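You operate a simulated robot arm through the tools that you are given. There is no shell and no other tool.

You run a simulated two-armed robot. Do the job below in one go: nothing can be reset, and whatever is moved stays where it is left.

JOB
Unhook the grey cooler and park the hook at the top.
Fine: shut the latch before the hook goes up; the cooler stays where it is; switch the hoist off after.
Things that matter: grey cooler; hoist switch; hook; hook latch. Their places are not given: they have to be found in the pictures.

The check looks at the end state, three seconds after you hand in, the way a careful person would. Anything else that was tipped, shoved, dropped, spilled or broken makes it a failure.

ROBOT AND FRAMES
Two 7-joint arms with fingered hands on one trunk that stands fixed in place. Base frame: the origin is at the foot of the trunk, x ahead of it, y to its left, z up. Units: mm, degrees, N and s.
The left shoulder is at [23, 170, 1373], the right one opposite. Each reaches about 905 mm from its shoulder. Payload 4 kg a hand.
The TCP of each hand is the grasp point between the finger pads, 26 mm short of the fingertips. In the tool frame z runs along the fingers and y along their closing line. The gripper opens to 132 mm; its body begins 73 mm behind the TCP. The gripper is a hand of 4 fingers: y runs from the thumb to the fingers, the wrist lies at [0, 0, -224] in the tool frame.
Orientation is that of the tool frame in the base frame, as a unit quaternion [x, y, z, w]. With the fingers straight down and closing along the base's y, the tool's x points along the base's -x, its y along +y and its z along -z.

CONTROLS
- The arms move only by the tool step_arm. It takes "left_rows", "right_rows" or both (then of equal length, played together; a hand with none holds still); each is a list of rows, each a list of 6 numbers: the shift along the tool's x, y, z in mm, then the turn, a rotation vector about the tool's x, y, z in degrees. In form: [[dx, dy, dz, wx, wy, wz], ...]. A call has 1 to 20 rows; each row shifts and turns the commanded pose from where the row before left it, along the tool's axes as they then stand. Rows are played at 5 a second. More than 50 mm and 8.6 degrees between two rows, and nothing of the call is played. Where a pose cannot be reached the arm comes as near as it can. A force on the tool above 40 N (or 10 N above the force at the start of the call, whichever is more), or a blocked arm, ends the call early, and 0.2 s more pass. In this call time passes only in rows, and 0.2 s behind the last. It gives the time, the measured TCP pose, the force on the tool (base axes), the opening and the grip force at its end, in the units of the frame above (readings bear some noise), with the torque about the TCP (base axes, N m) and any sound that the robot's microphone picked up.
- Cameras (640 x 400 px; columns grow to the right, rows downward): "scene" is now at [91.7, 46.8, 1572.2]; the picture's right is [0.52, -0.85, -0.00], its down [-0.29, -0.18, -0.94] and it looks along [0.80, 0.49, -0.34] (base axes); focal length 214 px, centre (320, 200). "left" rides on the left gripper at [-68, 2, -97] in its tool frame; the picture's right is [-0.03, -1.00, 0.00], its down [0.82, -0.02, -0.58] and it looks along [0.58, -0.02, 0.82] (tool axes); focal length 270 px, centre (320, 200). "right" rides on the right gripper at [68, 2, -97] in its tool frame; the picture's right is [-0.03, 1.00, 0.00], its down [-0.82, -0.02, -0.58] and it looks along [-0.58, -0.01, 0.82] (tool axes); focal length 270 px, centre (320, 200).
- grab_frame(camera): a new picture of that camera. The clock stands still meanwhile.
- raise_lower(by): moves the trunk up (or, below 0, down) by that many mm; the arms and the scene camera ride with it, the base frame stays. It gives what a move gives, with no picture.
- curl_fingers(finger1, finger2, finger3, thumb_bend, hand): sets how far each is bent, from 0 (flat) to 1 (curled in); at 0.3 the hand is open as for a grip, at 0.7 the pads meet at the TCP. One left out holds its place. A second passes; each finger stops where it meets its share of the squeeze, and holds until it gets a number again. It is the only way to open and close the hand. It gives what a move gives, with no picture; readings hold the bend of each and the force on the fingers (four entries, about 0 where the hand has none), thumb and palm.
- head_to(pan, tilt): turns the head with the scene camera to pan (to the left, within 86 degrees either way) and tilt (down, from -29 to 69), counted from straight ahead of the robot (the tilt from the chest, where the trunk bows). It gives what a move gives.
- point_at(camera, pixels): for up to 12 pixels [column, row] of the newest picture of that camera ("zoom" is the newest enlarged one), the place [x, y, z] in the base frame of the surface seen there, good to about 3 mm. The clock stands still meanwhile.
- close_up(camera, box): a new picture of the part [left, top, right, bottom] of that camera's present view, enlarged. The clock stands still meanwhile.
- job_done(): hands the job in; it is judged then, once.

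Open the grippers and draw the arms clear of the work before you hand the job in, unless the task says otherwise.

The tools are called after ">>>" as a command line: name --argument value ..., lists and objects as JSON in quotes. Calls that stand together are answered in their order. step_arm: Moves the arms, as the interface text tells. Its arguments: {"type":"object","properties":{"left_rows":{"type":"array"},"right_rows":{"type":"array"}},"required":[]} The other tools are called the same way: raise_lower (by) moves the trunk up or down; curl_fingers (finger1, finger2, finger3, thumb_bend, hand) moves the fingers one by one; head_to (pan, tilt) turns the head that bears the scene camera; grab_frame (camera) takes a picture; point_at (camera, pixels) gives the place of the surface under pixels of a picture; close_up (camera, box) takes an enlarged picture of a part of a camera's view; job_done () hands the job in.

At the start:

```text
time_s: 0.0
left_tcp_pos: [268.5, 295.0, 1571.9]
left_tcp_rot: [0.001, 1.0, 0.0, -0.001]
left_ft_force: [0.4, -0.8, -0.6]
left_ft_torque: [0.02, 0.0, 0.01]
left_opening: 131.8
left_finger_force: 0.1
left_shape: jaw
left_bend: [0.3, 0.3, 0.3, 0.3]
left_finger forces: [0.1, 0.1, 0.0, 0.0, 0.0, 0.0]
right_tcp_pos: [393.7, 65.2, 1571.8]
right_tcp_rot: [0.0, 1.0, 0.0, 0.001]
right_ft_force: [-0.3, -0.1, 0.0]
right_ft_torque: [0.01, 0.02, 0.0]
right_opening: 131.9
right_finger_force: 0.1
right_shape: jaw
right_bend: [0.3, 0.3, 0.3, 0.3]
right_finger forces: [0.0, 0.0, 0.0, 0.0, 0.1, 0.0]
trunk travel left (down, up): [-600.0, 155.0]
head pan, tilt (commanded): [31.3, 19.7]
```

scene: 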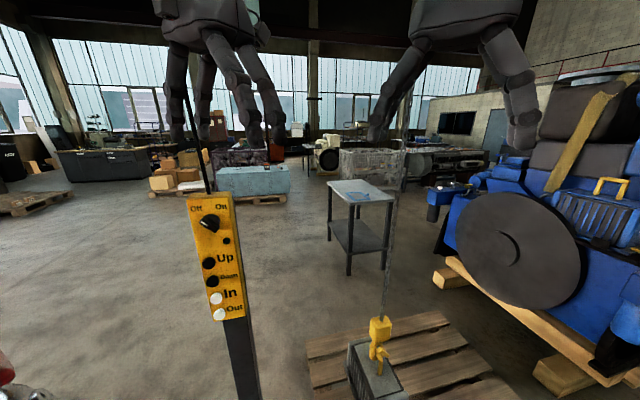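
right: 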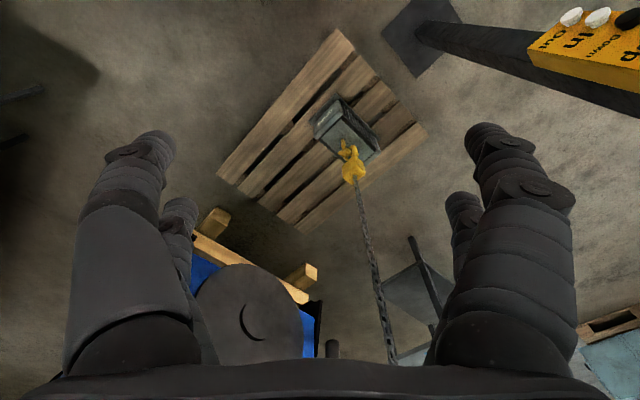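
left: 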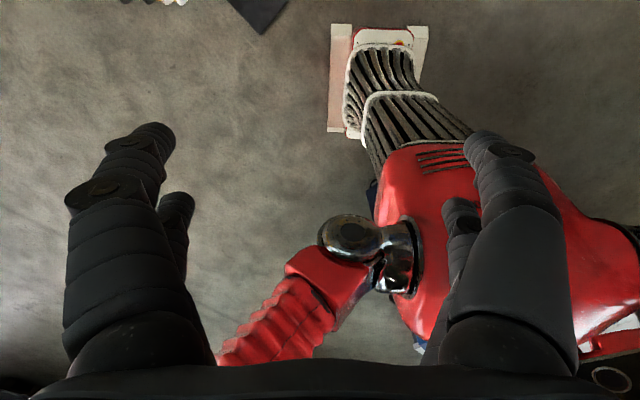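

The scene shows a yellow pendant at (215,260) with Off/On, Up, Down, In, Out, and a yellow hook at (380,340) on a grey cooler. I look closer at both.

>>> close_up --camera "scene" --box '[170, 180, 270, 330]'

>>> close_up --camera "scene" --box '[320, 300, 440, 400]'

>>> point_at --camera "scene" --pixels '[[210, 223], [227, 241], [209, 263], [212, 281], [216, 298], [220, 314], [380, 325], [380, 350], [385, 375], [388, 290], [395, 200], [250, 350]]'

```text
2.67 times, centred on (220, 255) of scene
```

zoom: 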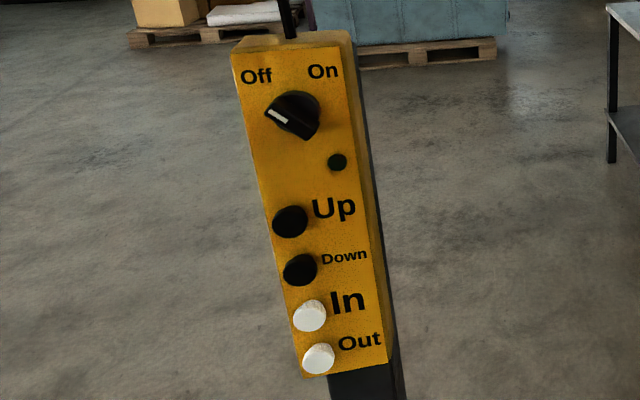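

```text
4.00 times, centred on (380, 350) of scene
```

zoom: 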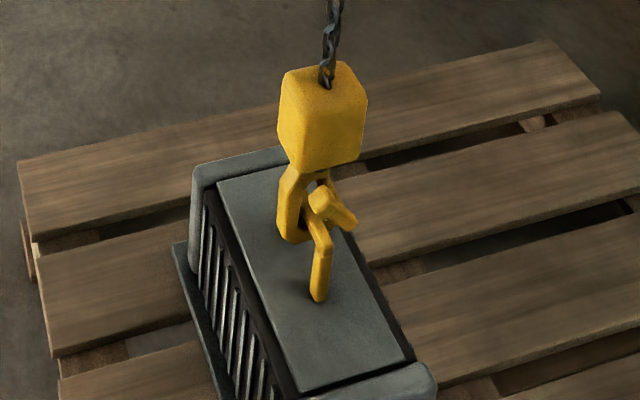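

```text
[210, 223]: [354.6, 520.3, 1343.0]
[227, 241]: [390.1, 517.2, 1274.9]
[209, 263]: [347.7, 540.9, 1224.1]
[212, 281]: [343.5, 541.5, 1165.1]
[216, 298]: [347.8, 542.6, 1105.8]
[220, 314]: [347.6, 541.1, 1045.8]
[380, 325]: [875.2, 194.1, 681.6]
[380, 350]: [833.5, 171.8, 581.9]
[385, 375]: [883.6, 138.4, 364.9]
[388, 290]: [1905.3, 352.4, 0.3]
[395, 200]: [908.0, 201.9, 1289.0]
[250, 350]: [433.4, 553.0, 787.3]
```

The hook's at about (875,194,680) and the pendant panel near (350,530,1200). I turn the head down toward the hook for a fuller view.

>>> head_to --pan 15 --tilt 45

>>> grab_frame --camera "scene"

>>> close_up --camera "right" --box '[280, 70, 440, 200]'

```text
time_s: 0.9
left_tcp_pos: [269.1, 294.3, 1573.8]
left_tcp_rot: [0.001, 1.0, -0.001, -0.001]
left_ft_force: [-0.8, -0.3, 0.1]
left_ft_torque: [-0.05, -0.01, 0.0]
left_opening: 131.8
left_finger_force: 0.0
left_shape: jaw
left_bend: [0.3, 0.3, 0.3, 0.3]
left_finger forces: [0.0, 0.0, 0.1, 0.1, 0.1, 0.0]
right_tcp_pos: [393.9, 65.5, 1573.0]
right_tcp_rot: [0.0, 1.0, 0.001, 0.0]
right_ft_force: [-0.7, -0.4, -0.2]
right_ft_torque: [-0.04, 0.0, -0.03]
right_opening: 131.9
right_finger_force: 0.0
right_shape: jaw
right_bend: [0.3, 0.3, 0.3, 0.3]
right_finger forces: [0.0, 0.1, 0.0, 0.1, 0.1, 0.1]
trunk travel left (down, up): [-600.0, 155.0]
head pan, tilt (commanded): [15.0, 45.0]
```

```text
taken
```

scene: 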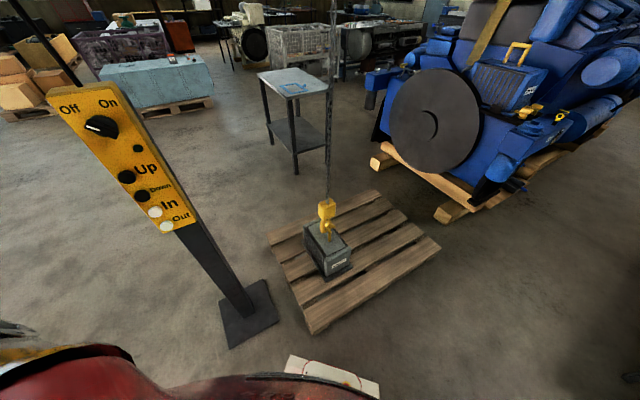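

```text
3.08 times, centred on (360, 135) of right
```

zoom: 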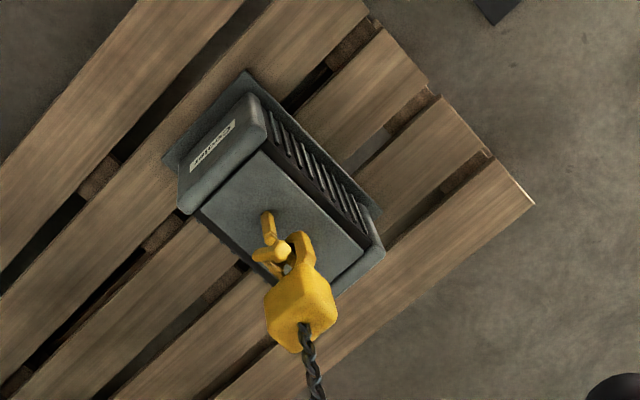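

The cooler labelled "Cooler" stands on the pallet with the hook over it at (327,215). I enlarge it from the scene camera and get points.

>>> close_up --camera "scene" --box '[295, 190, 359, 230]'

>>> close_up --camera "scene" --box '[280, 180, 376, 290]'

>>> point_at --camera "scene" --pixels '[[327, 208], [322, 228], [329, 233], [309, 230], [340, 240], [330, 260], [318, 245], [390, 260], [330, 190], [332, 100], [245, 310]]'

```text
10.00 times, centred on (327, 210) of scene
```

zoom: 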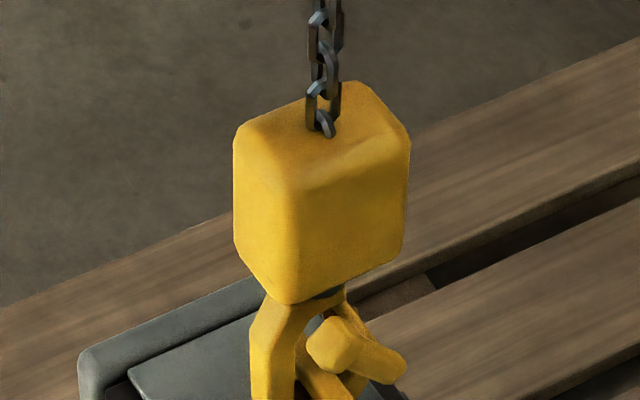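

```text
3.64 times, centred on (328, 235) of scene
```

zoom: 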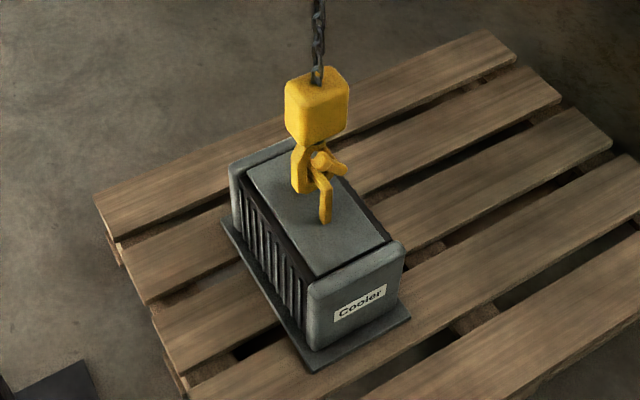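

```text
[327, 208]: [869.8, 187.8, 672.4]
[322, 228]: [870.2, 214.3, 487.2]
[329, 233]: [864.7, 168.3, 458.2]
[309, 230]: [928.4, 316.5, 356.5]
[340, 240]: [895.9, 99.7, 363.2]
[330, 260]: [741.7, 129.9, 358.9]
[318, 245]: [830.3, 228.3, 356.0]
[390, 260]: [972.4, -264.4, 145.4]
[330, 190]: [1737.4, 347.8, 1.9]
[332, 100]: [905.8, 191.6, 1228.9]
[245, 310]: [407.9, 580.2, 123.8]
```

The cooler top is at z≈357 and the hook block at z≈670 around (870,190). I move the right hand's camera nearer for a close view, well away from the chain at x≈906.

>>> step_arm --right_rows '[[-13.7, -4.3, 44.9, 0, 0, 0], [-13.7, -4.3, 44.9, 0, 0, 0], [-13.7, -4.3, 44.9, 0, 0, 0], [-13.7, -4.3, 44.9, 0, 0, 0], [-13.7, -4.3, 44.9, 0, 0, 0], [-13.7, -4.3, 44.9, 0, 0, 0], [-13.7, -4.3, 44.9, 0, 0, 0], [-13.7, -4.3, 44.9, 0, 0, 0], [-13.7, -4.3, 44.9, 0, 0, 0], [-13.7, -4.3, 44.9, 0, 0, 0], [-13.7, -4.3, 44.9, 0, 0, 0], [-13.7, -4.3, 44.9, 0, 0, 0], [-13.7, -4.3, 44.9, 0, 0, 0]]'

>>> grab_frame --camera "right"

>>> grab_frame --camera "scene"

```text
time_s: 3.7
left_tcp_pos: [270.1, 295.2, 1571.9]
left_tcp_rot: [0.001, 1.0, 0.0, -0.001]
left_ft_force: [-0.2, 0.2, 1.5]
left_ft_torque: [-0.03, -0.04, -0.03]
left_opening: 132.2
left_finger_force: 0.0
left_shape: jaw
left_bend: [0.3, 0.3, 0.3, 0.3]
left_finger forces: [0.0, 0.1, 0.1, 0.1, 0.0, 0.0]
right_tcp_pos: [572.8, 8.2, 987.8]
right_tcp_rot: [0.0, 1.0, 0.001, 0.0]
right_ft_force: [0.3, 0.3, 0.2]
right_ft_torque: [0.02, 0.01, -0.01]
right_opening: 131.8
right_finger_force: 0.0
right_shape: jaw
right_bend: [0.3, 0.3, 0.3, 0.3]
right_finger forces: [0.1, 0.1, 0.0, 0.0, 0.0, 0.0]
trunk travel left (down, up): [-600.0, 155.0]
head pan, tilt (commanded): [15.0, 45.0]
```

```text
taken
```

right: 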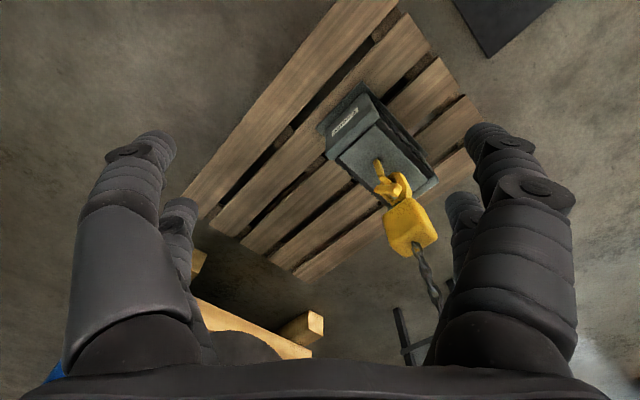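

```text
taken
```

scene: 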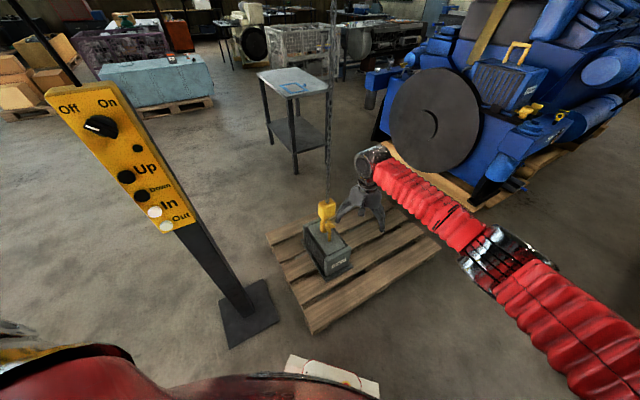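

The right camera now shows the hook at (400,200). I enlarge it to read the latch and staple.

>>> close_up --camera "right" --box '[350, 140, 446, 200]'

>>> close_up --camera "right" --box '[340, 130, 460, 300]'

```text
6.67 times, centred on (398, 170) of right
```

zoom: 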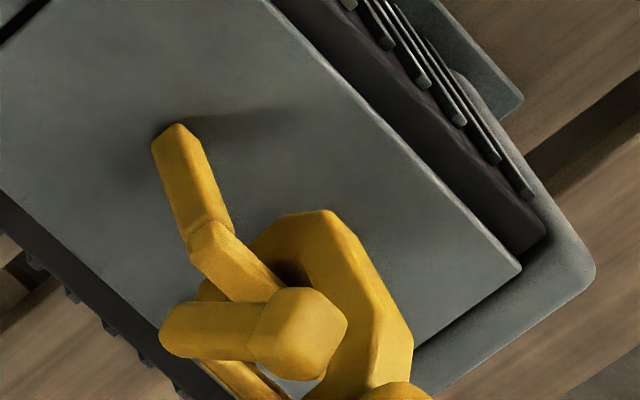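

```text
2.35 times, centred on (400, 215) of right
```

zoom: 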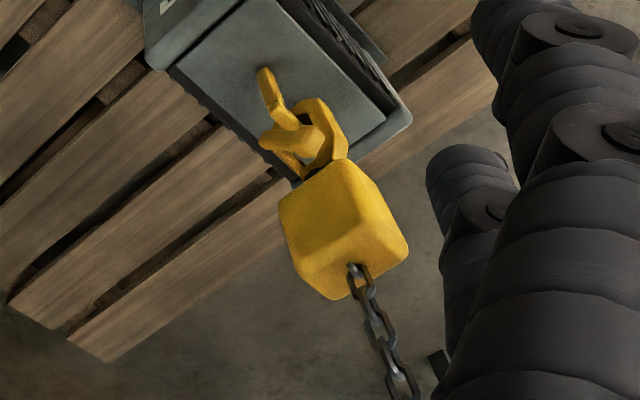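

I can see a yellow staple standing on the cooler with the hook through it; I want a side view. Before lowering the trunk I lift the right hand and look to the left for clearance by the pendant.

>>> step_arm --right_rows '[[20, -10, -40, 0, 0, 0], [20, -10, -40, 0, 0, 0], [20, -10, -40, 0, 0, 0], [20, -10, -40, 0, 0, 0], [20, -10, -40, 0, 0, 0], [20, -10, -40, 0, 0, 0], [20, -10, -40, 0, 0, 0]]'

>>> head_to --pan 65 --tilt 25

>>> grab_frame --camera "scene"

```text
time_s: 5.3
left_tcp_pos: [267.2, 294.2, 1573.0]
left_tcp_rot: [0.001, 1.0, 0.0, 0.0]
left_ft_force: [0.9, 0.0, 0.4]
left_ft_torque: [0.01, 0.02, 0.0]
left_opening: 131.8
left_finger_force: 0.0
left_shape: jaw
left_bend: [0.3, 0.3, 0.3, 0.3]
left_finger forces: [0.1, 0.0, 0.0, 0.1, 0.0, 0.0]
right_tcp_pos: [430.2, -61.0, 1269.1]
right_tcp_rot: [-0.001, 1.0, 0.0, 0.0]
right_ft_force: [-0.2, 0.4, -0.3]
right_ft_torque: [0.0, 0.03, 0.02]
right_opening: 131.7
right_finger_force: 0.1
right_shape: jaw
right_bend: [0.3, 0.3, 0.3, 0.3]
right_finger forces: [0.0, 0.0, 0.1, 0.0, 0.1, 0.0]
trunk travel left (down, up): [-600.0, 155.0]
head pan, tilt (commanded): [15.0, 45.0]
```

```text
time_s: 6.5
left_tcp_pos: [268.0, 294.2, 1572.1]
left_tcp_rot: [0.002, 1.0, 0.0, -0.001]
left_ft_force: [1.2, 0.0, 0.0]
left_ft_torque: [0.01, 0.02, 0.02]
left_opening: 131.9
left_finger_force: 0.1
left_shape: jaw
left_bend: [0.3, 0.3, 0.3, 0.3]
left_finger forces: [0.0, 0.1, 0.0, 0.0, 0.1, 0.0]
right_tcp_pos: [432.5, -61.2, 1267.6]
right_tcp_rot: [0.001, 1.0, -0.001, 0.0]
right_ft_force: [-0.8, 0.0, 0.1]
right_ft_torque: [0.01, -0.01, 0.0]
right_opening: 132.2
right_finger_force: 0.0
right_shape: jaw
right_bend: [0.3, 0.3, 0.3, 0.3]
right_finger forces: [0.0, 0.1, 0.0, 0.0, 0.0, 0.0]
trunk travel left (down, up): [-600.0, 155.0]
head pan, tilt (commanded): [65.0, 25.0]
```

```text
taken
```

scene: 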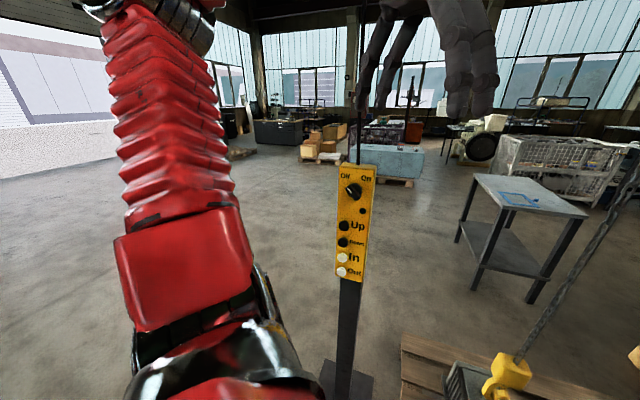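

The left arm's elbow is at about (220,340) in this view and the pendant at (355,230). I measure them for clearance and study the pendant face.

>>> point_at --camera "scene" --pixels '[[170, 100], [200, 250], [262, 300], [230, 370], [345, 175], [375, 175], [338, 275], [363, 275], [362, 210], [354, 190], [345, 300], [345, 380]]'

>>> close_up --camera "scene" --box '[310, 155, 406, 215]'

>>> close_up --camera "scene" --box '[310, 215, 406, 285]'

```text
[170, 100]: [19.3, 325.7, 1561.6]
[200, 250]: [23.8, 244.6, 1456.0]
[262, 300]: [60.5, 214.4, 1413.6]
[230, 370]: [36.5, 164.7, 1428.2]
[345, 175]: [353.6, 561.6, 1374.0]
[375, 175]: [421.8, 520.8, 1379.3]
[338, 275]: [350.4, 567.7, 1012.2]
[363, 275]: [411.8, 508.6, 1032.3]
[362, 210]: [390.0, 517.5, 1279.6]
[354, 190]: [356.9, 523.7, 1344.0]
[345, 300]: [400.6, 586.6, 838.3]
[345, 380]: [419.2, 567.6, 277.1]
```

```text
6.67 times, centred on (358, 185) of scene
```

zoom: 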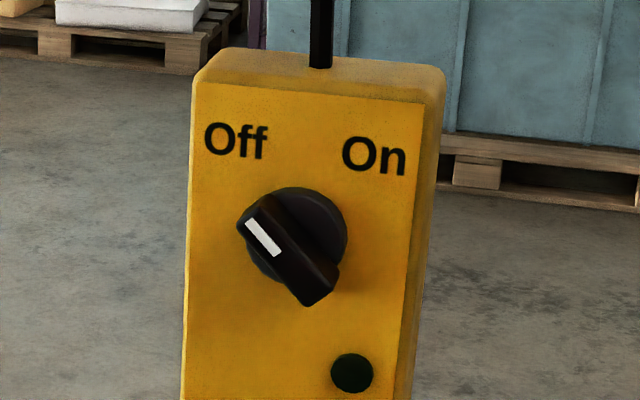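

```text
5.71 times, centred on (358, 250) of scene
```

zoom: 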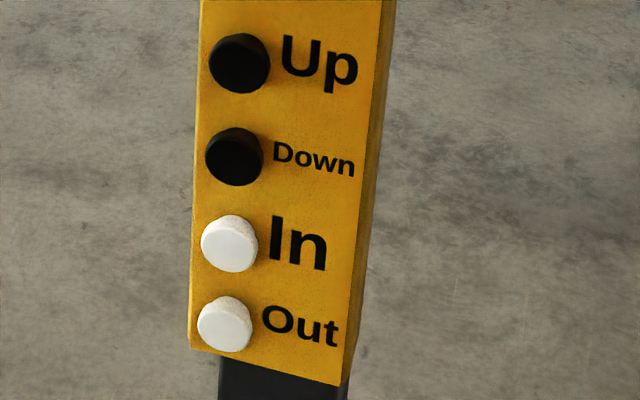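

The knob points at Off and the lamp is dark; the panel's face runs from (352,562) to (415,510) facing back to me. The left arm is clear of it (x<60), so I lower the trunk for a side view of the hook.

>>> raise_lower --by -500

>>> head_to --pan 14 --tilt 28

>>> grab_frame --camera "scene"

```text
refused: -500 is not a number from -400 to 400
```

```text
time_s: 7.7
left_tcp_pos: [269.4, 294.8, 1572.7]
left_tcp_rot: [0.002, 1.0, 0.0, 0.0]
left_ft_force: [-0.1, 0.0, 0.1]
left_ft_torque: [0.0, 0.02, -0.03]
left_opening: 132.0
left_finger_force: 0.1
left_shape: jaw
left_bend: [0.3, 0.3, 0.3, 0.3]
left_finger forces: [0.1, 0.0, 0.0, 0.0, 0.0, 0.1]
right_tcp_pos: [432.2, -59.8, 1268.4]
right_tcp_rot: [0.0, 1.0, 0.001, 0.0]
right_ft_force: [-0.4, 0.1, 0.4]
right_ft_torque: [-0.02, 0.02, 0.03]
right_opening: 131.7
right_finger_force: 0.0
right_shape: jaw
right_bend: [0.3, 0.3, 0.3, 0.3]
right_finger forces: [0.0, 0.0, 0.0, 0.0, 0.0, 0.0]
trunk travel left (down, up): [-600.0, 155.0]
head pan, tilt (commanded): [14.0, 28.0]
```

```text
taken
```

scene: 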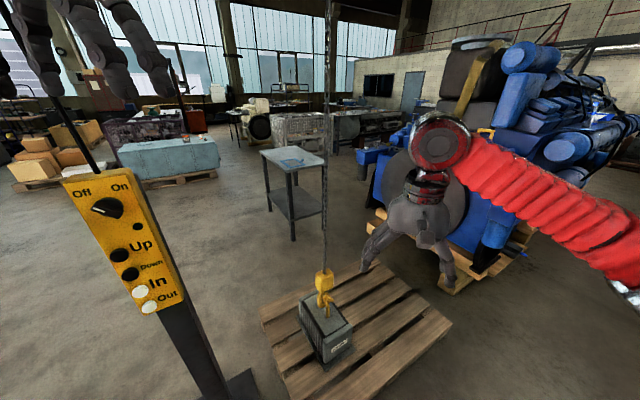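

The limit is 400 per call, so I lower by 400 first and look again.

>>> raise_lower --by -400

>>> grab_frame --camera "scene"

```text
time_s: 11.5
left_tcp_pos: [269.0, 294.9, 1173.7]
left_tcp_rot: [0.001, 1.0, 0.0, -0.001]
left_ft_force: [0.3, -0.7, -0.8]
left_ft_torque: [0.04, 0.01, -0.01]
left_opening: 131.8
left_finger_force: 0.0
left_shape: jaw
left_bend: [0.3, 0.3, 0.3, 0.3]
left_finger forces: [0.1, 0.0, 0.0, 0.0, 0.0, 0.0]
right_tcp_pos: [431.3, -60.2, 869.7]
right_tcp_rot: [-0.001, 1.0, 0.0, 0.0]
right_ft_force: [-0.8, -0.3, 0.5]
right_ft_torque: [-0.01, 0.0, -0.04]
right_opening: 132.0
right_finger_force: 0.1
right_shape: jaw
right_bend: [0.3, 0.3, 0.3, 0.3]
right_finger forces: [0.1, 0.0, 0.1, 0.0, 0.0, 0.1]
trunk travel left (down, up): [-200.0, 555.0]
head pan, tilt (commanded): [14.0, 28.0]
```

```text
taken
```

scene: 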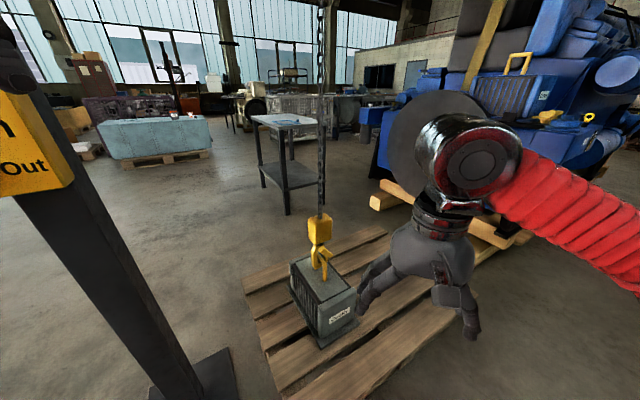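

Now the hook is seen at (320,250) more from the side. I enlarge it.

>>> close_up --camera "scene" --box '[288, 210, 352, 300]'

>>> close_up --camera "scene" --box '[300, 235, 340, 290]'

```text
4.44 times, centred on (320, 255) of scene
```

zoom: 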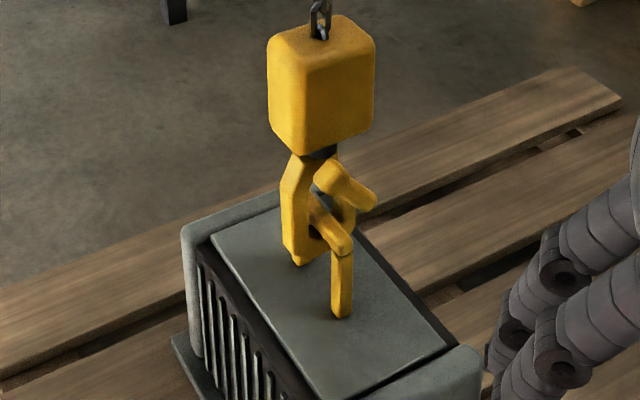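

```text
7.27 times, centred on (320, 262) of scene
```

zoom: 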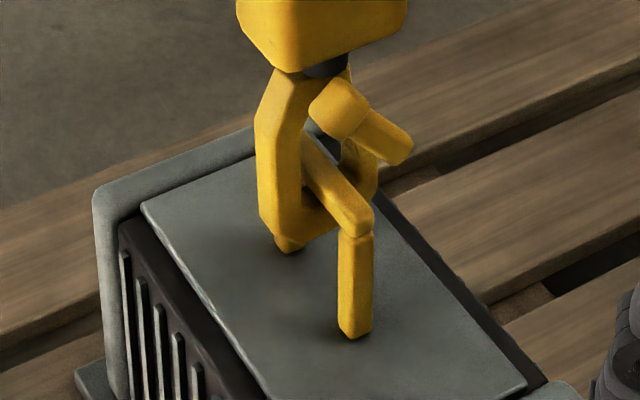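

The hook's spine is at left (275,170 in the zoom), its tip at right (360,170), the bar of the staple through it, and the latch piece sticks out at (400,145). I measure these points.

>>> point_at --camera "zoom" --pixels '[[335, 105], [370, 125], [400, 148], [275, 150], [300, 210], [360, 170], [315, 180], [350, 215], [355, 320], [290, 247], [325, 65], [330, 20]]'

>>> close_up --camera "right" --box '[340, 100, 460, 200]'

```text
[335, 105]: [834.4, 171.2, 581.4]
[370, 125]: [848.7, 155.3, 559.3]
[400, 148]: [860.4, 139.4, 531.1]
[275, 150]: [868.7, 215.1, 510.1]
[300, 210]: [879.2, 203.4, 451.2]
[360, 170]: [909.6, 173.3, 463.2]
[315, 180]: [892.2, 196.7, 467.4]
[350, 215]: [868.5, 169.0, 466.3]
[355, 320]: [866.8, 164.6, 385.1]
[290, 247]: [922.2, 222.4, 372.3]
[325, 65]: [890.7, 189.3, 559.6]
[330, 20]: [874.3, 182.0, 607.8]
```

```text
4.00 times, centred on (400, 150) of right
```

zoom: 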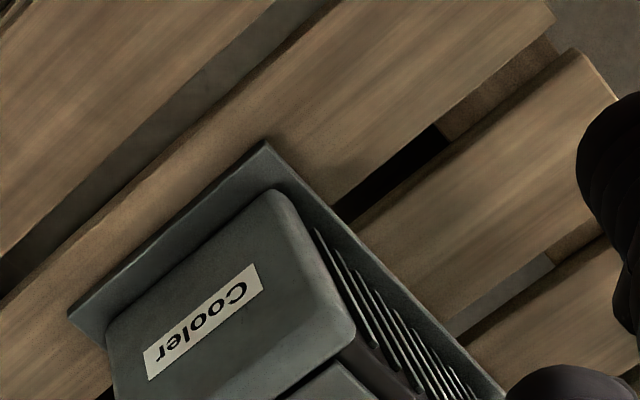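

The latch rod runs from about (834,171,581) to (860,139,531), clearly off the hook's plane, and the staple bar runs along (0.7,0.7,0) at z≈465. I want a profile view along the bar, so I turn the right hand's fingers to +y.

>>> step_arm --right_rows '[[0, 0, 0, -8.2, 0, 0], [0, 0, 0, -8.2, 0, 0], [0, 0, 0, -8.2, 0, 0], [0, 0, 0, -8.2, 0, 0], [0, 0, 0, -8.2, 0, 0], [0, 0, 0, -8.2, 0, 0], [0, 0, 0, -8.2, 0, 0], [0, 0, 0, -8.2, 0, 0], [0, 0, 0, -8.2, 0, 0], [0, 0, 0, -8.2, 0, 0], [0, 0, 0, -8, 0, 0]]'

>>> grab_frame --camera "right"

```text
time_s: 13.9
left_tcp_pos: [268.4, 295.0, 1172.5]
left_tcp_rot: [0.0, 1.0, 0.0, -0.001]
left_ft_force: [0.6, 0.1, -0.1]
left_ft_torque: [-0.01, -0.02, 0.02]
left_opening: 132.0
left_finger_force: 0.0
left_shape: jaw
left_bend: [0.3, 0.3, 0.3, 0.3]
left_finger forces: [0.1, 0.1, 0.0, 0.0, 0.0, 0.0]
right_tcp_pos: [431.3, -60.8, 867.8]
right_tcp_rot: [0.0, 0.707, 0.708, 0.001]
right_ft_force: [-0.6, 0.4, 1.4]
right_ft_torque: [0.01, 0.01, 0.03]
right_opening: 131.6
right_finger_force: 0.0
right_shape: jaw
right_bend: [0.3, 0.3, 0.3, 0.3]
right_finger forces: [0.1, 0.0, 0.1, 0.0, 0.0, 0.0]
trunk travel left (down, up): [-200.0, 555.0]
head pan, tilt (commanded): [14.0, 28.0]
```

```text
taken
```

right: 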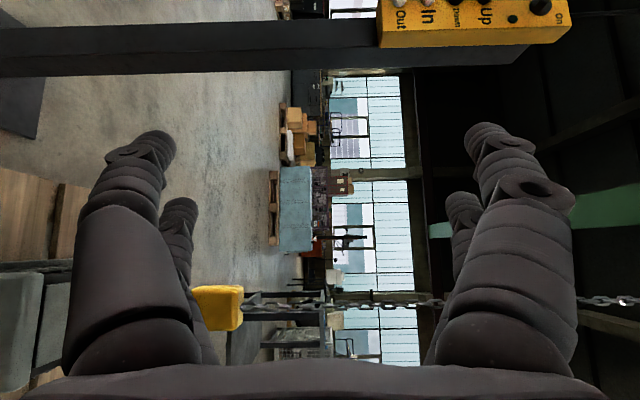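

The picture is on its side as expected (up is to the right) with the hook block at (215,305). I move the hand forward and down to see the hook along the bar.

>>> step_arm --right_rows '[[-24, -34.8, -3, 0, 0, 0], [-24, -34.8, -3, 0, 0, 0], [-24, -34.8, -3, 0, 0, 0], [-24, -34.8, -3, 0, 0, 0], [-24, -34.8, -3, 0, 0, 0], [-24, -34.8, -3, 0, 0, 0], [-24, -34.8, -3, 0, 0, 0], [-24, -34.8, -3, 0, 0, 0], [-24, -34.8, -3, 0, 0, 0]]'

>>> grab_frame --camera "right"

```text
time_s: 15.9
left_tcp_pos: [269.4, 292.6, 1171.8]
left_tcp_rot: [0.0, 1.0, 0.001, 0.0]
left_ft_force: [-0.3, -0.2, 0.4]
left_ft_torque: [0.04, 0.0, -0.01]
left_opening: 131.7
left_finger_force: 0.1
left_shape: jaw
left_bend: [0.3, 0.3, 0.3, 0.3]
left_finger forces: [0.0, 0.0, 0.1, 0.0, 0.0, 0.0]
right_tcp_pos: [635.3, -85.8, 564.9]
right_tcp_rot: [-0.002, 0.706, 0.708, 0.0]
right_ft_force: [0.3, -0.9, 0.6]
right_ft_torque: [-0.09, 0.0, 0.04]
right_opening: 132.1
right_finger_force: 0.0
right_shape: jaw
right_bend: [0.3, 0.3, 0.3, 0.3]
right_finger forces: [0.0, 0.0, 0.0, 0.1, 0.0, 0.1]
right hand out of reach, approached as far as the arm can: row 9
trunk travel left (down, up): [-200.0, 555.0]
head pan, tilt (commanded): [14.0, 28.0]
```

```text
taken
```

right: 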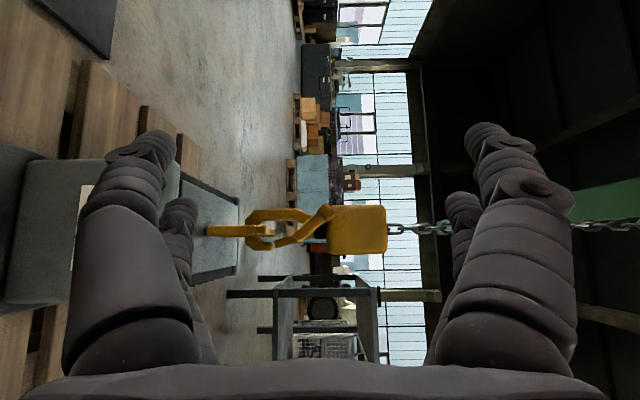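

A clear profile view: hook at (270,225) lying on its side (up = right). I enlarge it.

>>> close_up --camera "right" --box '[195, 180, 345, 270]'

>>> point_at --camera "zoom" --pixels '[[560, 150], [500, 210], [430, 250], [380, 270], [300, 240], [230, 200], [270, 160], [380, 145], [480, 160], [100, 210], [200, 210], [620, 150]]'

```text
4.27 times, centred on (270, 225) of right
```

zoom: 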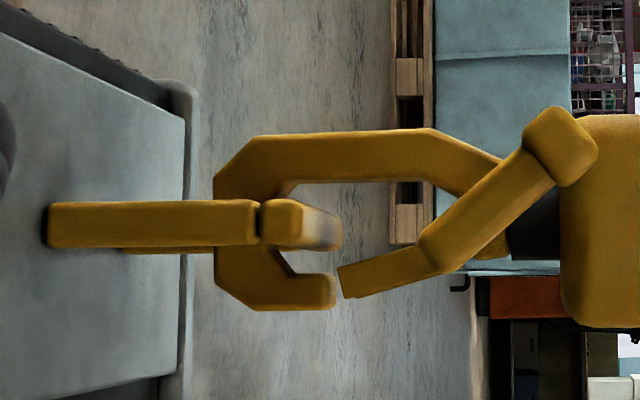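

```text
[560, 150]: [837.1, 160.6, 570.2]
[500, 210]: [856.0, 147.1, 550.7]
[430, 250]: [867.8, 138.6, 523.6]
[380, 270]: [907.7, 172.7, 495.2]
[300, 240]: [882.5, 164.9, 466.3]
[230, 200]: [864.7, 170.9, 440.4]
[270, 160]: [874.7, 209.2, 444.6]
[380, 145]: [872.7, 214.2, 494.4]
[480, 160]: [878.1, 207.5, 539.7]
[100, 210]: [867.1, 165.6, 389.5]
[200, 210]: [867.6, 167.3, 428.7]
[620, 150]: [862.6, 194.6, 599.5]
```

The profile shows spine on top, bowl around the staple bar, tip at lower right (335,290), and the latch from its pivot near (560,150) down to the tip at (340,285) – it is closed over the mouth. I look at the latch closer from both cameras.

>>> close_up --camera "scene" --box '[308, 238, 336, 260]'

>>> close_up --camera "right" --box '[265, 195, 335, 255]'

```text
16.00 times, centred on (322, 249) of scene
```

zoom: 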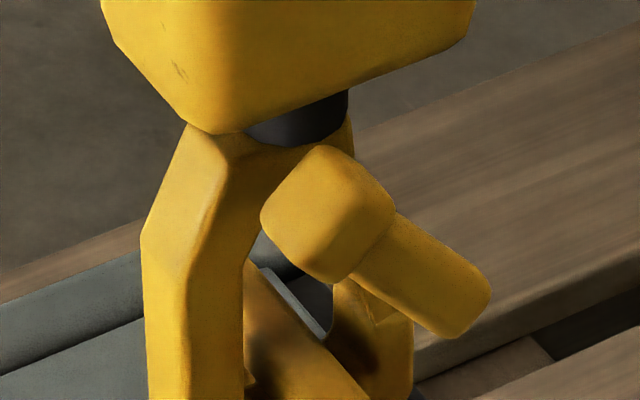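

```text
6.67 times, centred on (300, 225) of right
```

zoom: 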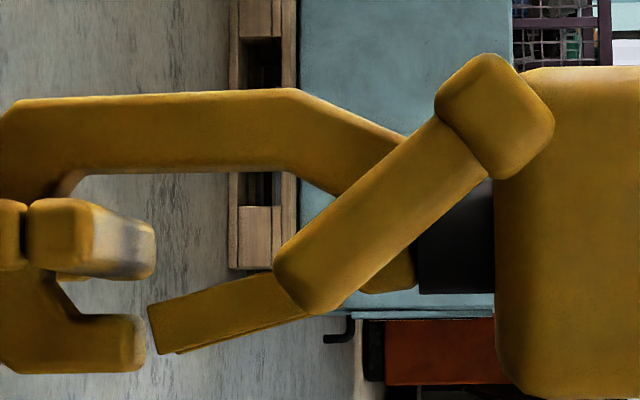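

The latch lever has a knob head near (837,161,570) and its lower end near (868,139,523); it stands about 60 mm to the robot's side of the hook. Before acting I look up the chain at the trolley and beam.

>>> head_to --pan 12 --tilt -29

>>> grab_frame --camera "scene"

```text
time_s: 17.1
left_tcp_pos: [269.0, 293.7, 1172.1]
left_tcp_rot: [0.001, 1.0, -0.001, -0.001]
left_ft_force: [-0.4, 0.1, -0.3]
left_ft_torque: [0.01, 0.01, 0.02]
left_opening: 131.6
left_finger_force: 0.0
left_shape: jaw
left_bend: [0.3, 0.3, 0.3, 0.3]
left_finger forces: [0.0, 0.1, 0.1, 0.1, 0.0, 0.1]
right_tcp_pos: [634.8, -86.3, 564.7]
right_tcp_rot: [-0.002, 0.707, 0.707, 0.001]
right_ft_force: [-0.1, 0.3, -0.1]
right_ft_torque: [0.02, 0.0, -0.01]
right_opening: 132.0
right_finger_force: 0.0
right_shape: jaw
right_bend: [0.3, 0.3, 0.3, 0.3]
right_finger forces: [0.1, 0.1, 0.0, 0.0, 0.0, 0.1]
trunk travel left (down, up): [-200.0, 555.0]
head pan, tilt (commanded): [12.0, -28.6]
```

```text
taken
```

scene: 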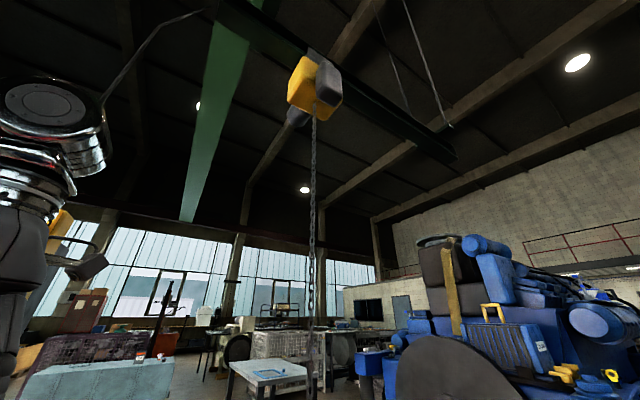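

The hoist body hangs at (315,85) under a dark beam from (230,10) to (450,155). I measure its position and direction.

>>> point_at --camera "scene" --pixels '[[314, 105], [305, 75], [330, 80], [270, 40], [380, 105], [420, 130], [448, 152], [190, 200], [220, 60], [313, 150], [312, 250]]'

>>> close_up --camera "scene" --box '[190, 0, 470, 175]'

```text
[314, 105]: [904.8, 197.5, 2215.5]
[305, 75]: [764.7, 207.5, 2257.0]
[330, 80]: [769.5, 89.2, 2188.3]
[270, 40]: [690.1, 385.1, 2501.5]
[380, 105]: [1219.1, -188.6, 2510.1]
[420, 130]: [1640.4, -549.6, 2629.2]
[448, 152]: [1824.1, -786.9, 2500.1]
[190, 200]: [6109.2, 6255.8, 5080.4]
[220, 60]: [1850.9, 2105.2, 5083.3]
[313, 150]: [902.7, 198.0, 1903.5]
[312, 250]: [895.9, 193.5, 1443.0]
```

```text
2.29 times, centred on (330, 88) of scene
```

zoom: 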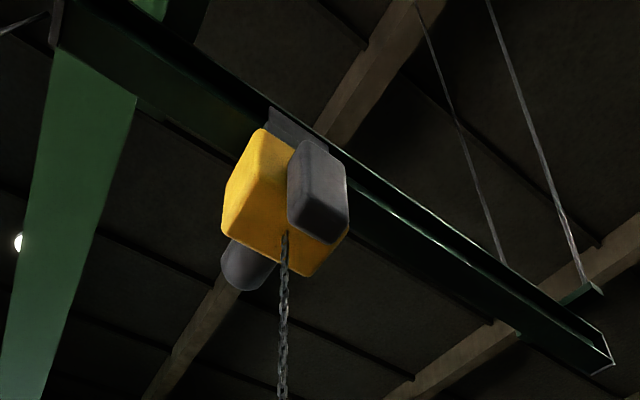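

The beam runs along (0.70,-0.72), i.e. in the hook's own plane, so the trolley's In/Out can draw the hook off the bar. Now I look at the left hand's fingers up close to learn how to point and grip.

>>> head_to --pan 50 --tilt -5

>>> curl_fingers --hand "left" --finger1 0.0 --finger2 1.0 --finger3 1.0 --thumb_bend 1.0

>>> grab_frame --camera "scene"

>>> grab_frame --camera "left"

```text
time_s: 18.2
left_tcp_pos: [268.9, 294.9, 1172.1]
left_tcp_rot: [0.001, 1.0, 0.0, 0.0]
left_ft_force: [-1.1, 0.2, -1.0]
left_ft_torque: [0.03, -0.02, -0.01]
left_opening: 131.8
left_finger_force: 0.0
left_shape: jaw
left_bend: [0.3, 0.3, 0.3, 0.3]
left_finger forces: [0.0, 0.0, 0.0, 0.0, 0.1, 0.1]
right_tcp_pos: [636.2, -86.1, 565.4]
right_tcp_rot: [-0.001, 0.708, 0.707, 0.002]
right_ft_force: [0.7, 0.0, 0.2]
right_ft_torque: [0.01, -0.04, 0.03]
right_opening: 132.0
right_finger_force: 0.2
right_shape: jaw
right_bend: [0.3, 0.3, 0.3, 0.3]
right_finger forces: [0.0, 0.0, 0.0, 0.0, 0.0, 0.1]
trunk travel left (down, up): [-200.0, 555.0]
head pan, tilt (commanded): [50.0, -5.0]
```

```text
time_s: 19.2
left_tcp_pos: [268.7, 295.4, 1172.0]
left_tcp_rot: [0.0, 1.0, 0.0, -0.001]
left_ft_force: [-1.0, 0.3, 0.3]
left_ft_torque: [0.0, 0.0, 0.04]
left_opening: 62.3
left_finger_force: 0.0
left_shape: fingers
left_bend: [0.0, 0.75, 0.75, 1.0]
left_finger forces: [0.0, 0.0, 0.0, 0.0, 0.1, 0.0]
right_tcp_pos: [634.7, -85.6, 564.8]
right_tcp_rot: [0.0, 0.707, 0.707, 0.0]
right_ft_force: [-0.2, 1.1, -0.2]
right_ft_torque: [-0.01, -0.02, 0.01]
right_opening: 132.0
right_finger_force: 0.0
right_shape: jaw
right_bend: [0.3, 0.3, 0.3, 0.3]
right_finger forces: [0.0, 0.0, 0.1, 0.0, 0.0, 0.1]
trunk travel left (down, up): [-200.0, 555.0]
head pan, tilt (commanded): [50.0, -5.0]
```

```text
taken
```

scene: 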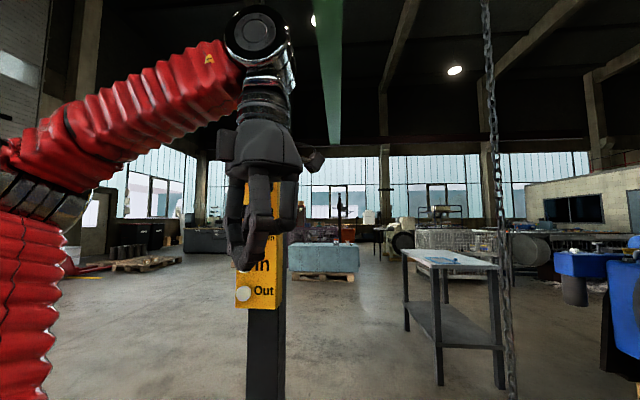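

```text
taken
```

left: 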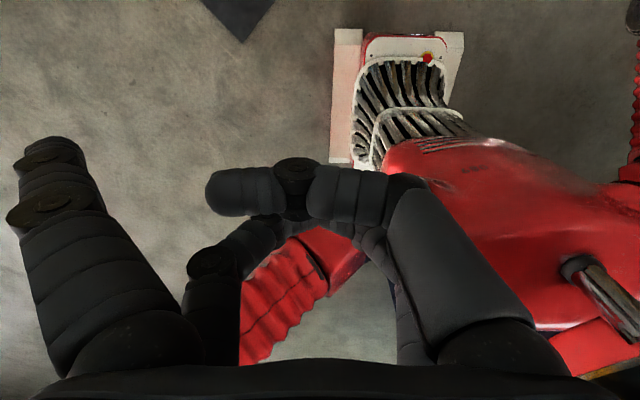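

Finger 1 (flat) is the big one at left in the left camera, its tip near (48,150). I get the positions of the fingertip and the other knuckles.

>>> point_at --camera "left" --pixels '[[48, 148], [55, 200], [80, 260], [130, 350], [295, 178], [220, 190], [345, 190], [250, 235], [200, 300], [450, 270]]'

>>> close_up --camera "scene" --box '[200, 120, 340, 290]'

```text
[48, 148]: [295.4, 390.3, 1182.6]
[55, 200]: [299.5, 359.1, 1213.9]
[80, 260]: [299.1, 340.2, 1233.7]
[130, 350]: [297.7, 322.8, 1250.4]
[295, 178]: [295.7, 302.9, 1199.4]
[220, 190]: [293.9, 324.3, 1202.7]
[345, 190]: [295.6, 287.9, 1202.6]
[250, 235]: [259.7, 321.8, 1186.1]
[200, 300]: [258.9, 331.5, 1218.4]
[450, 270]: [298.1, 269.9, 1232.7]
```

```text
2.35 times, centred on (270, 205) of scene
```

zoom: 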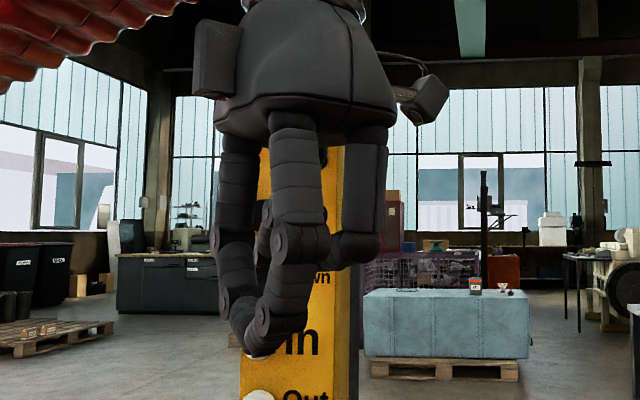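

Flat fingers splay outward (tip at y+95 from the TCP), so a closed pinch will be the pressing tool. I set all to 0.7 and look at the shape.

>>> curl_fingers --hand "left" --finger1 0.3 --finger2 0.3 --finger3 0.3 --thumb_bend 0.3

>>> curl_fingers --hand "left" --finger1 0.7 --finger2 0.3 --finger3 1.0 --thumb_bend 0.5

>>> grab_frame --camera "left"

>>> close_up --camera "scene" --box '[200, 120, 340, 290]'

```text
time_s: 20.2
left_tcp_pos: [269.3, 294.5, 1172.3]
left_tcp_rot: [0.001, 1.0, 0.0, -0.001]
left_ft_force: [0.3, 0.3, -0.3]
left_ft_torque: [-0.05, 0.02, 0.01]
left_opening: 133.3
left_finger_force: 0.0
left_shape: fingers
left_bend: [0.3, 0.3, 0.3, 0.3]
left_finger forces: [0.0, 0.0, 0.1, 0.0, 0.1, 0.0]
right_tcp_pos: [635.7, -86.7, 563.9]
right_tcp_rot: [0.0, 0.707, 0.707, 0.0]
right_ft_force: [-0.7, 0.2, 0.4]
right_ft_torque: [0.01, -0.02, 0.02]
right_opening: 131.6
right_finger_force: 0.1
right_shape: jaw
right_bend: [0.3, 0.3, 0.3, 0.3]
right_finger forces: [0.0, 0.0, 0.0, 0.0, 0.0, 0.1]
trunk travel left (down, up): [-200.0, 555.0]
head pan, tilt (commanded): [50.0, -5.0]
```

```text
time_s: 21.2
left_tcp_pos: [269.5, 293.9, 1171.9]
left_tcp_rot: [0.001, 1.0, 0.0, -0.001]
left_ft_force: [0.6, 0.0, -0.7]
left_ft_torque: [-0.02, -0.01, 0.01]
left_opening: 34.4
left_finger_force: 0.0
left_shape: fingers
left_bend: [0.7, 0.3, 1.0, 0.5]
left_finger forces: [0.0, 0.0, 0.0, 0.0, 0.0, 0.0]
right_tcp_pos: [636.0, -86.4, 564.7]
right_tcp_rot: [0.0, 0.707, 0.707, -0.001]
right_ft_force: [-0.5, -0.6, -0.6]
right_ft_torque: [-0.03, 0.0, 0.0]
right_opening: 131.9
right_finger_force: 0.0
right_shape: jaw
right_bend: [0.3, 0.3, 0.3, 0.3]
right_finger forces: [0.0, 0.0, 0.0, 0.1, 0.0, 0.0]
trunk travel left (down, up): [-200.0, 555.0]
head pan, tilt (commanded): [50.0, -5.0]
```

```text
taken
```

left: 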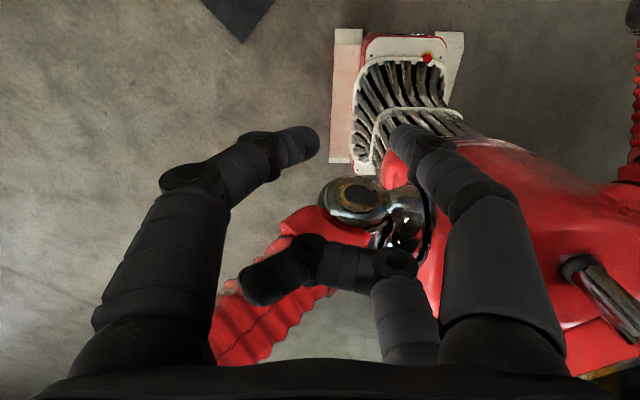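

```text
2.35 times, centred on (270, 205) of scene
```

zoom: 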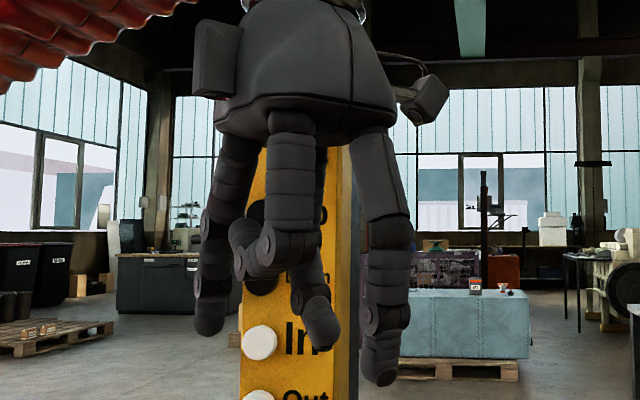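

Finger 1 at 0.7 brings its tip to (305,140) near the hand's middle, while finger 3 at 1.0 curls away. I set finger 1 as the lone pointer with the others folded, and measure its tip.

>>> curl_fingers --hand "left" --finger1 0.6 --finger2 1.0 --finger3 0.0 --thumb_bend 0.0

>>> grab_frame --camera "left"

>>> close_up --camera "scene" --box '[200, 120, 340, 290]'

>>> point_at --camera "left" --pixels '[[305, 140], [290, 135], [270, 140], [240, 150], [315, 130], [320, 145]]'

```text
time_s: 22.2
left_tcp_pos: [269.2, 293.9, 1172.5]
left_tcp_rot: [0.0, 1.0, 0.0, -0.001]
left_ft_force: [0.1, -0.6, -0.7]
left_ft_torque: [0.01, 0.01, 0.01]
left_opening: 108.3
left_finger_force: 0.1
left_shape: fingers
left_bend: [0.6, 1.0, 0.0, 0.0]
left_finger forces: [0.0, 0.0, 0.0, 0.1, 0.0, 0.1]
right_tcp_pos: [633.9, -85.9, 565.5]
right_tcp_rot: [0.0, 0.707, 0.707, 0.0]
right_ft_force: [0.2, -1.2, 0.1]
right_ft_torque: [-0.01, 0.01, 0.01]
right_opening: 131.6
right_finger_force: 0.2
right_shape: jaw
right_bend: [0.3, 0.3, 0.3, 0.3]
right_finger forces: [0.1, 0.0, 0.0, 0.0, 0.0, 0.1]
trunk travel left (down, up): [-200.0, 555.0]
head pan, tilt (commanded): [50.0, -5.0]
```

```text
taken
```

left: 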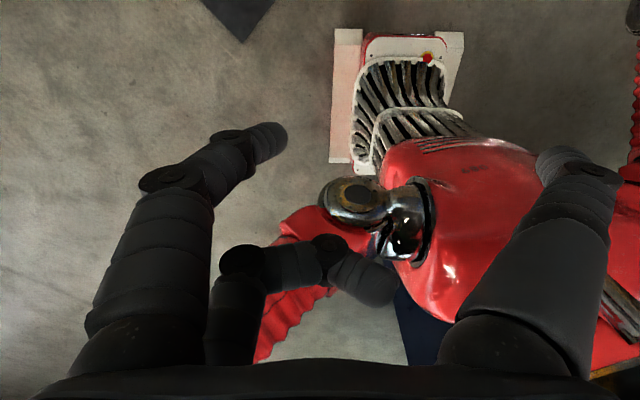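

```text
2.35 times, centred on (270, 205) of scene
```

zoom: 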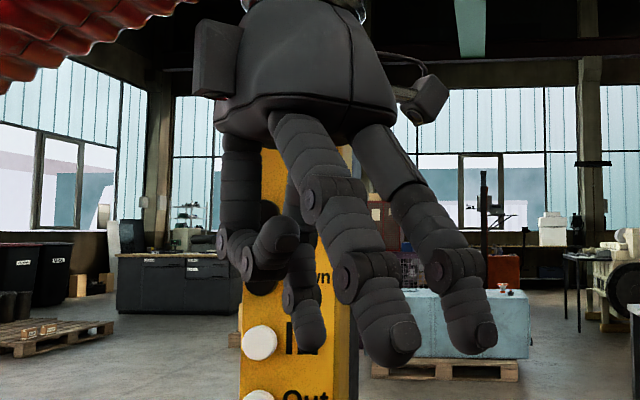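

```text
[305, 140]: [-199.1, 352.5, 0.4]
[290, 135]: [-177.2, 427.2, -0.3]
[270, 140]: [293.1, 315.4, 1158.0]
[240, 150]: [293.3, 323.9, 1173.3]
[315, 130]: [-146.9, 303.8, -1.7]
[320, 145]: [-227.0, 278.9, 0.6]
```

Finger 1 at 0.6 gives a pointer with its tip at about tool (-25,15,26), others held back. I'll work with the trunk fully down so the left hand reaches both pendant and hook; I raise the right hand first, then lower the trunk.

>>> step_arm --right_rows '[[0, 45, 0, 0, 0, 0], [0, 45, 0, 0, 0, 0], [0, 45, 0, 0, 0, 0], [0, 45, 0, 0, 0, 0]]'

>>> raise_lower --by -200

>>> head_to --pan 50 --tilt -20

>>> grab_frame --camera "scene"

>>> grab_frame --camera "right"

```text
time_s: 23.2
left_tcp_pos: [268.1, 295.2, 1172.7]
left_tcp_rot: [0.001, 1.0, 0.0, -0.001]
left_ft_force: [0.6, -0.4, -0.1]
left_ft_torque: [0.01, 0.0, 0.0]
left_opening: 108.2
left_finger_force: 0.1
left_shape: fingers
left_bend: [0.6, 1.0, 0.0, 0.0]
left_finger forces: [0.0, 0.0, 0.0, 0.0, 0.1, 0.0]
right_tcp_pos: [634.9, -87.4, 742.9]
right_tcp_rot: [0.001, 0.707, 0.707, -0.001]
right_ft_force: [-0.3, -0.2, -0.1]
right_ft_torque: [0.02, 0.01, -0.03]
right_opening: 131.5
right_finger_force: 0.0
right_shape: jaw
right_bend: [0.3, 0.3, 0.3, 0.3]
right_finger forces: [0.0, 0.0, 0.0, 0.0, 0.0, 0.0]
trunk travel left (down, up): [-200.0, 555.0]
head pan, tilt (commanded): [50.0, -5.0]
```

```text
time_s: 25.4
left_tcp_pos: [268.7, 294.9, 972.1]
left_tcp_rot: [0.001, 1.0, -0.001, 0.001]
left_ft_force: [-0.7, 0.1, 0.5]
left_ft_torque: [0.03, 0.03, -0.04]
left_opening: 108.3
left_finger_force: 0.1
left_shape: fingers
left_bend: [0.6, 1.0, 0.0, 0.0]
left_finger forces: [0.0, 0.0, 0.1, 0.0, 0.0, 0.0]
right_tcp_pos: [634.0, -86.4, 545.6]
right_tcp_rot: [0.001, 0.707, 0.707, 0.0]
right_ft_force: [1.0, -0.6, -0.2]
right_ft_torque: [0.03, -0.02, -0.02]
right_opening: 131.8
right_finger_force: 0.0
right_shape: jaw
right_bend: [0.3, 0.3, 0.3, 0.3]
right_finger forces: [0.1, 0.1, 0.0, 0.1, 0.0, 0.1]
trunk travel left (down, up): [0.0, 755.0]
head pan, tilt (commanded): [50.0, -5.0]
```

```text
time_s: 26.1
left_tcp_pos: [269.3, 294.4, 971.1]
left_tcp_rot: [0.001, 1.0, -0.001, 0.0]
left_ft_force: [0.1, 1.0, 0.6]
left_ft_torque: [0.04, 0.0, 0.02]
left_opening: 108.1
left_finger_force: 0.2
left_shape: fingers
left_bend: [0.6, 1.0, 0.0, 0.0]
left_finger forces: [0.1, 0.1, 0.0, 0.0, 0.0, 0.0]
right_tcp_pos: [634.5, -87.2, 544.6]
right_tcp_rot: [0.0, 0.707, 0.707, -0.001]
right_ft_force: [0.2, 0.5, -0.6]
right_ft_torque: [-0.03, 0.0, -0.01]
right_opening: 132.2
right_finger_force: 0.0
right_shape: jaw
right_bend: [0.3, 0.3, 0.3, 0.3]
right_finger forces: [0.1, 0.0, 0.0, 0.0, 0.0, 0.0]
trunk travel left (down, up): [0.0, 755.0]
head pan, tilt (commanded): [50.0, -20.0]
```

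```text
taken
```

scene: 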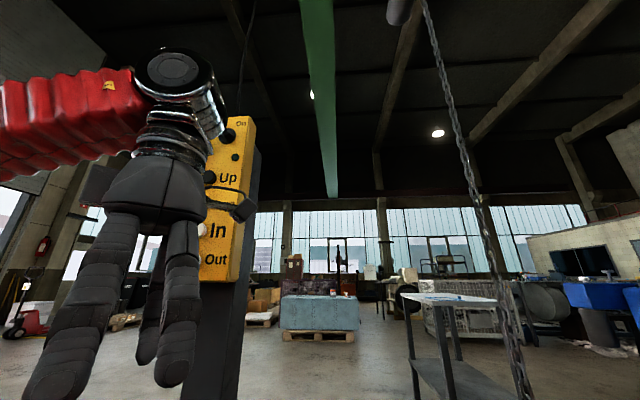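

```text
taken
```

right: 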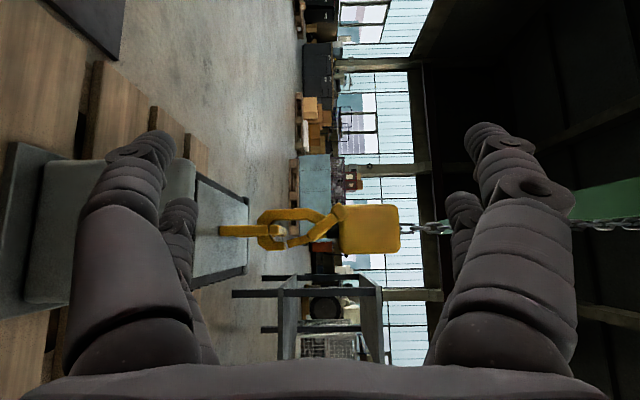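

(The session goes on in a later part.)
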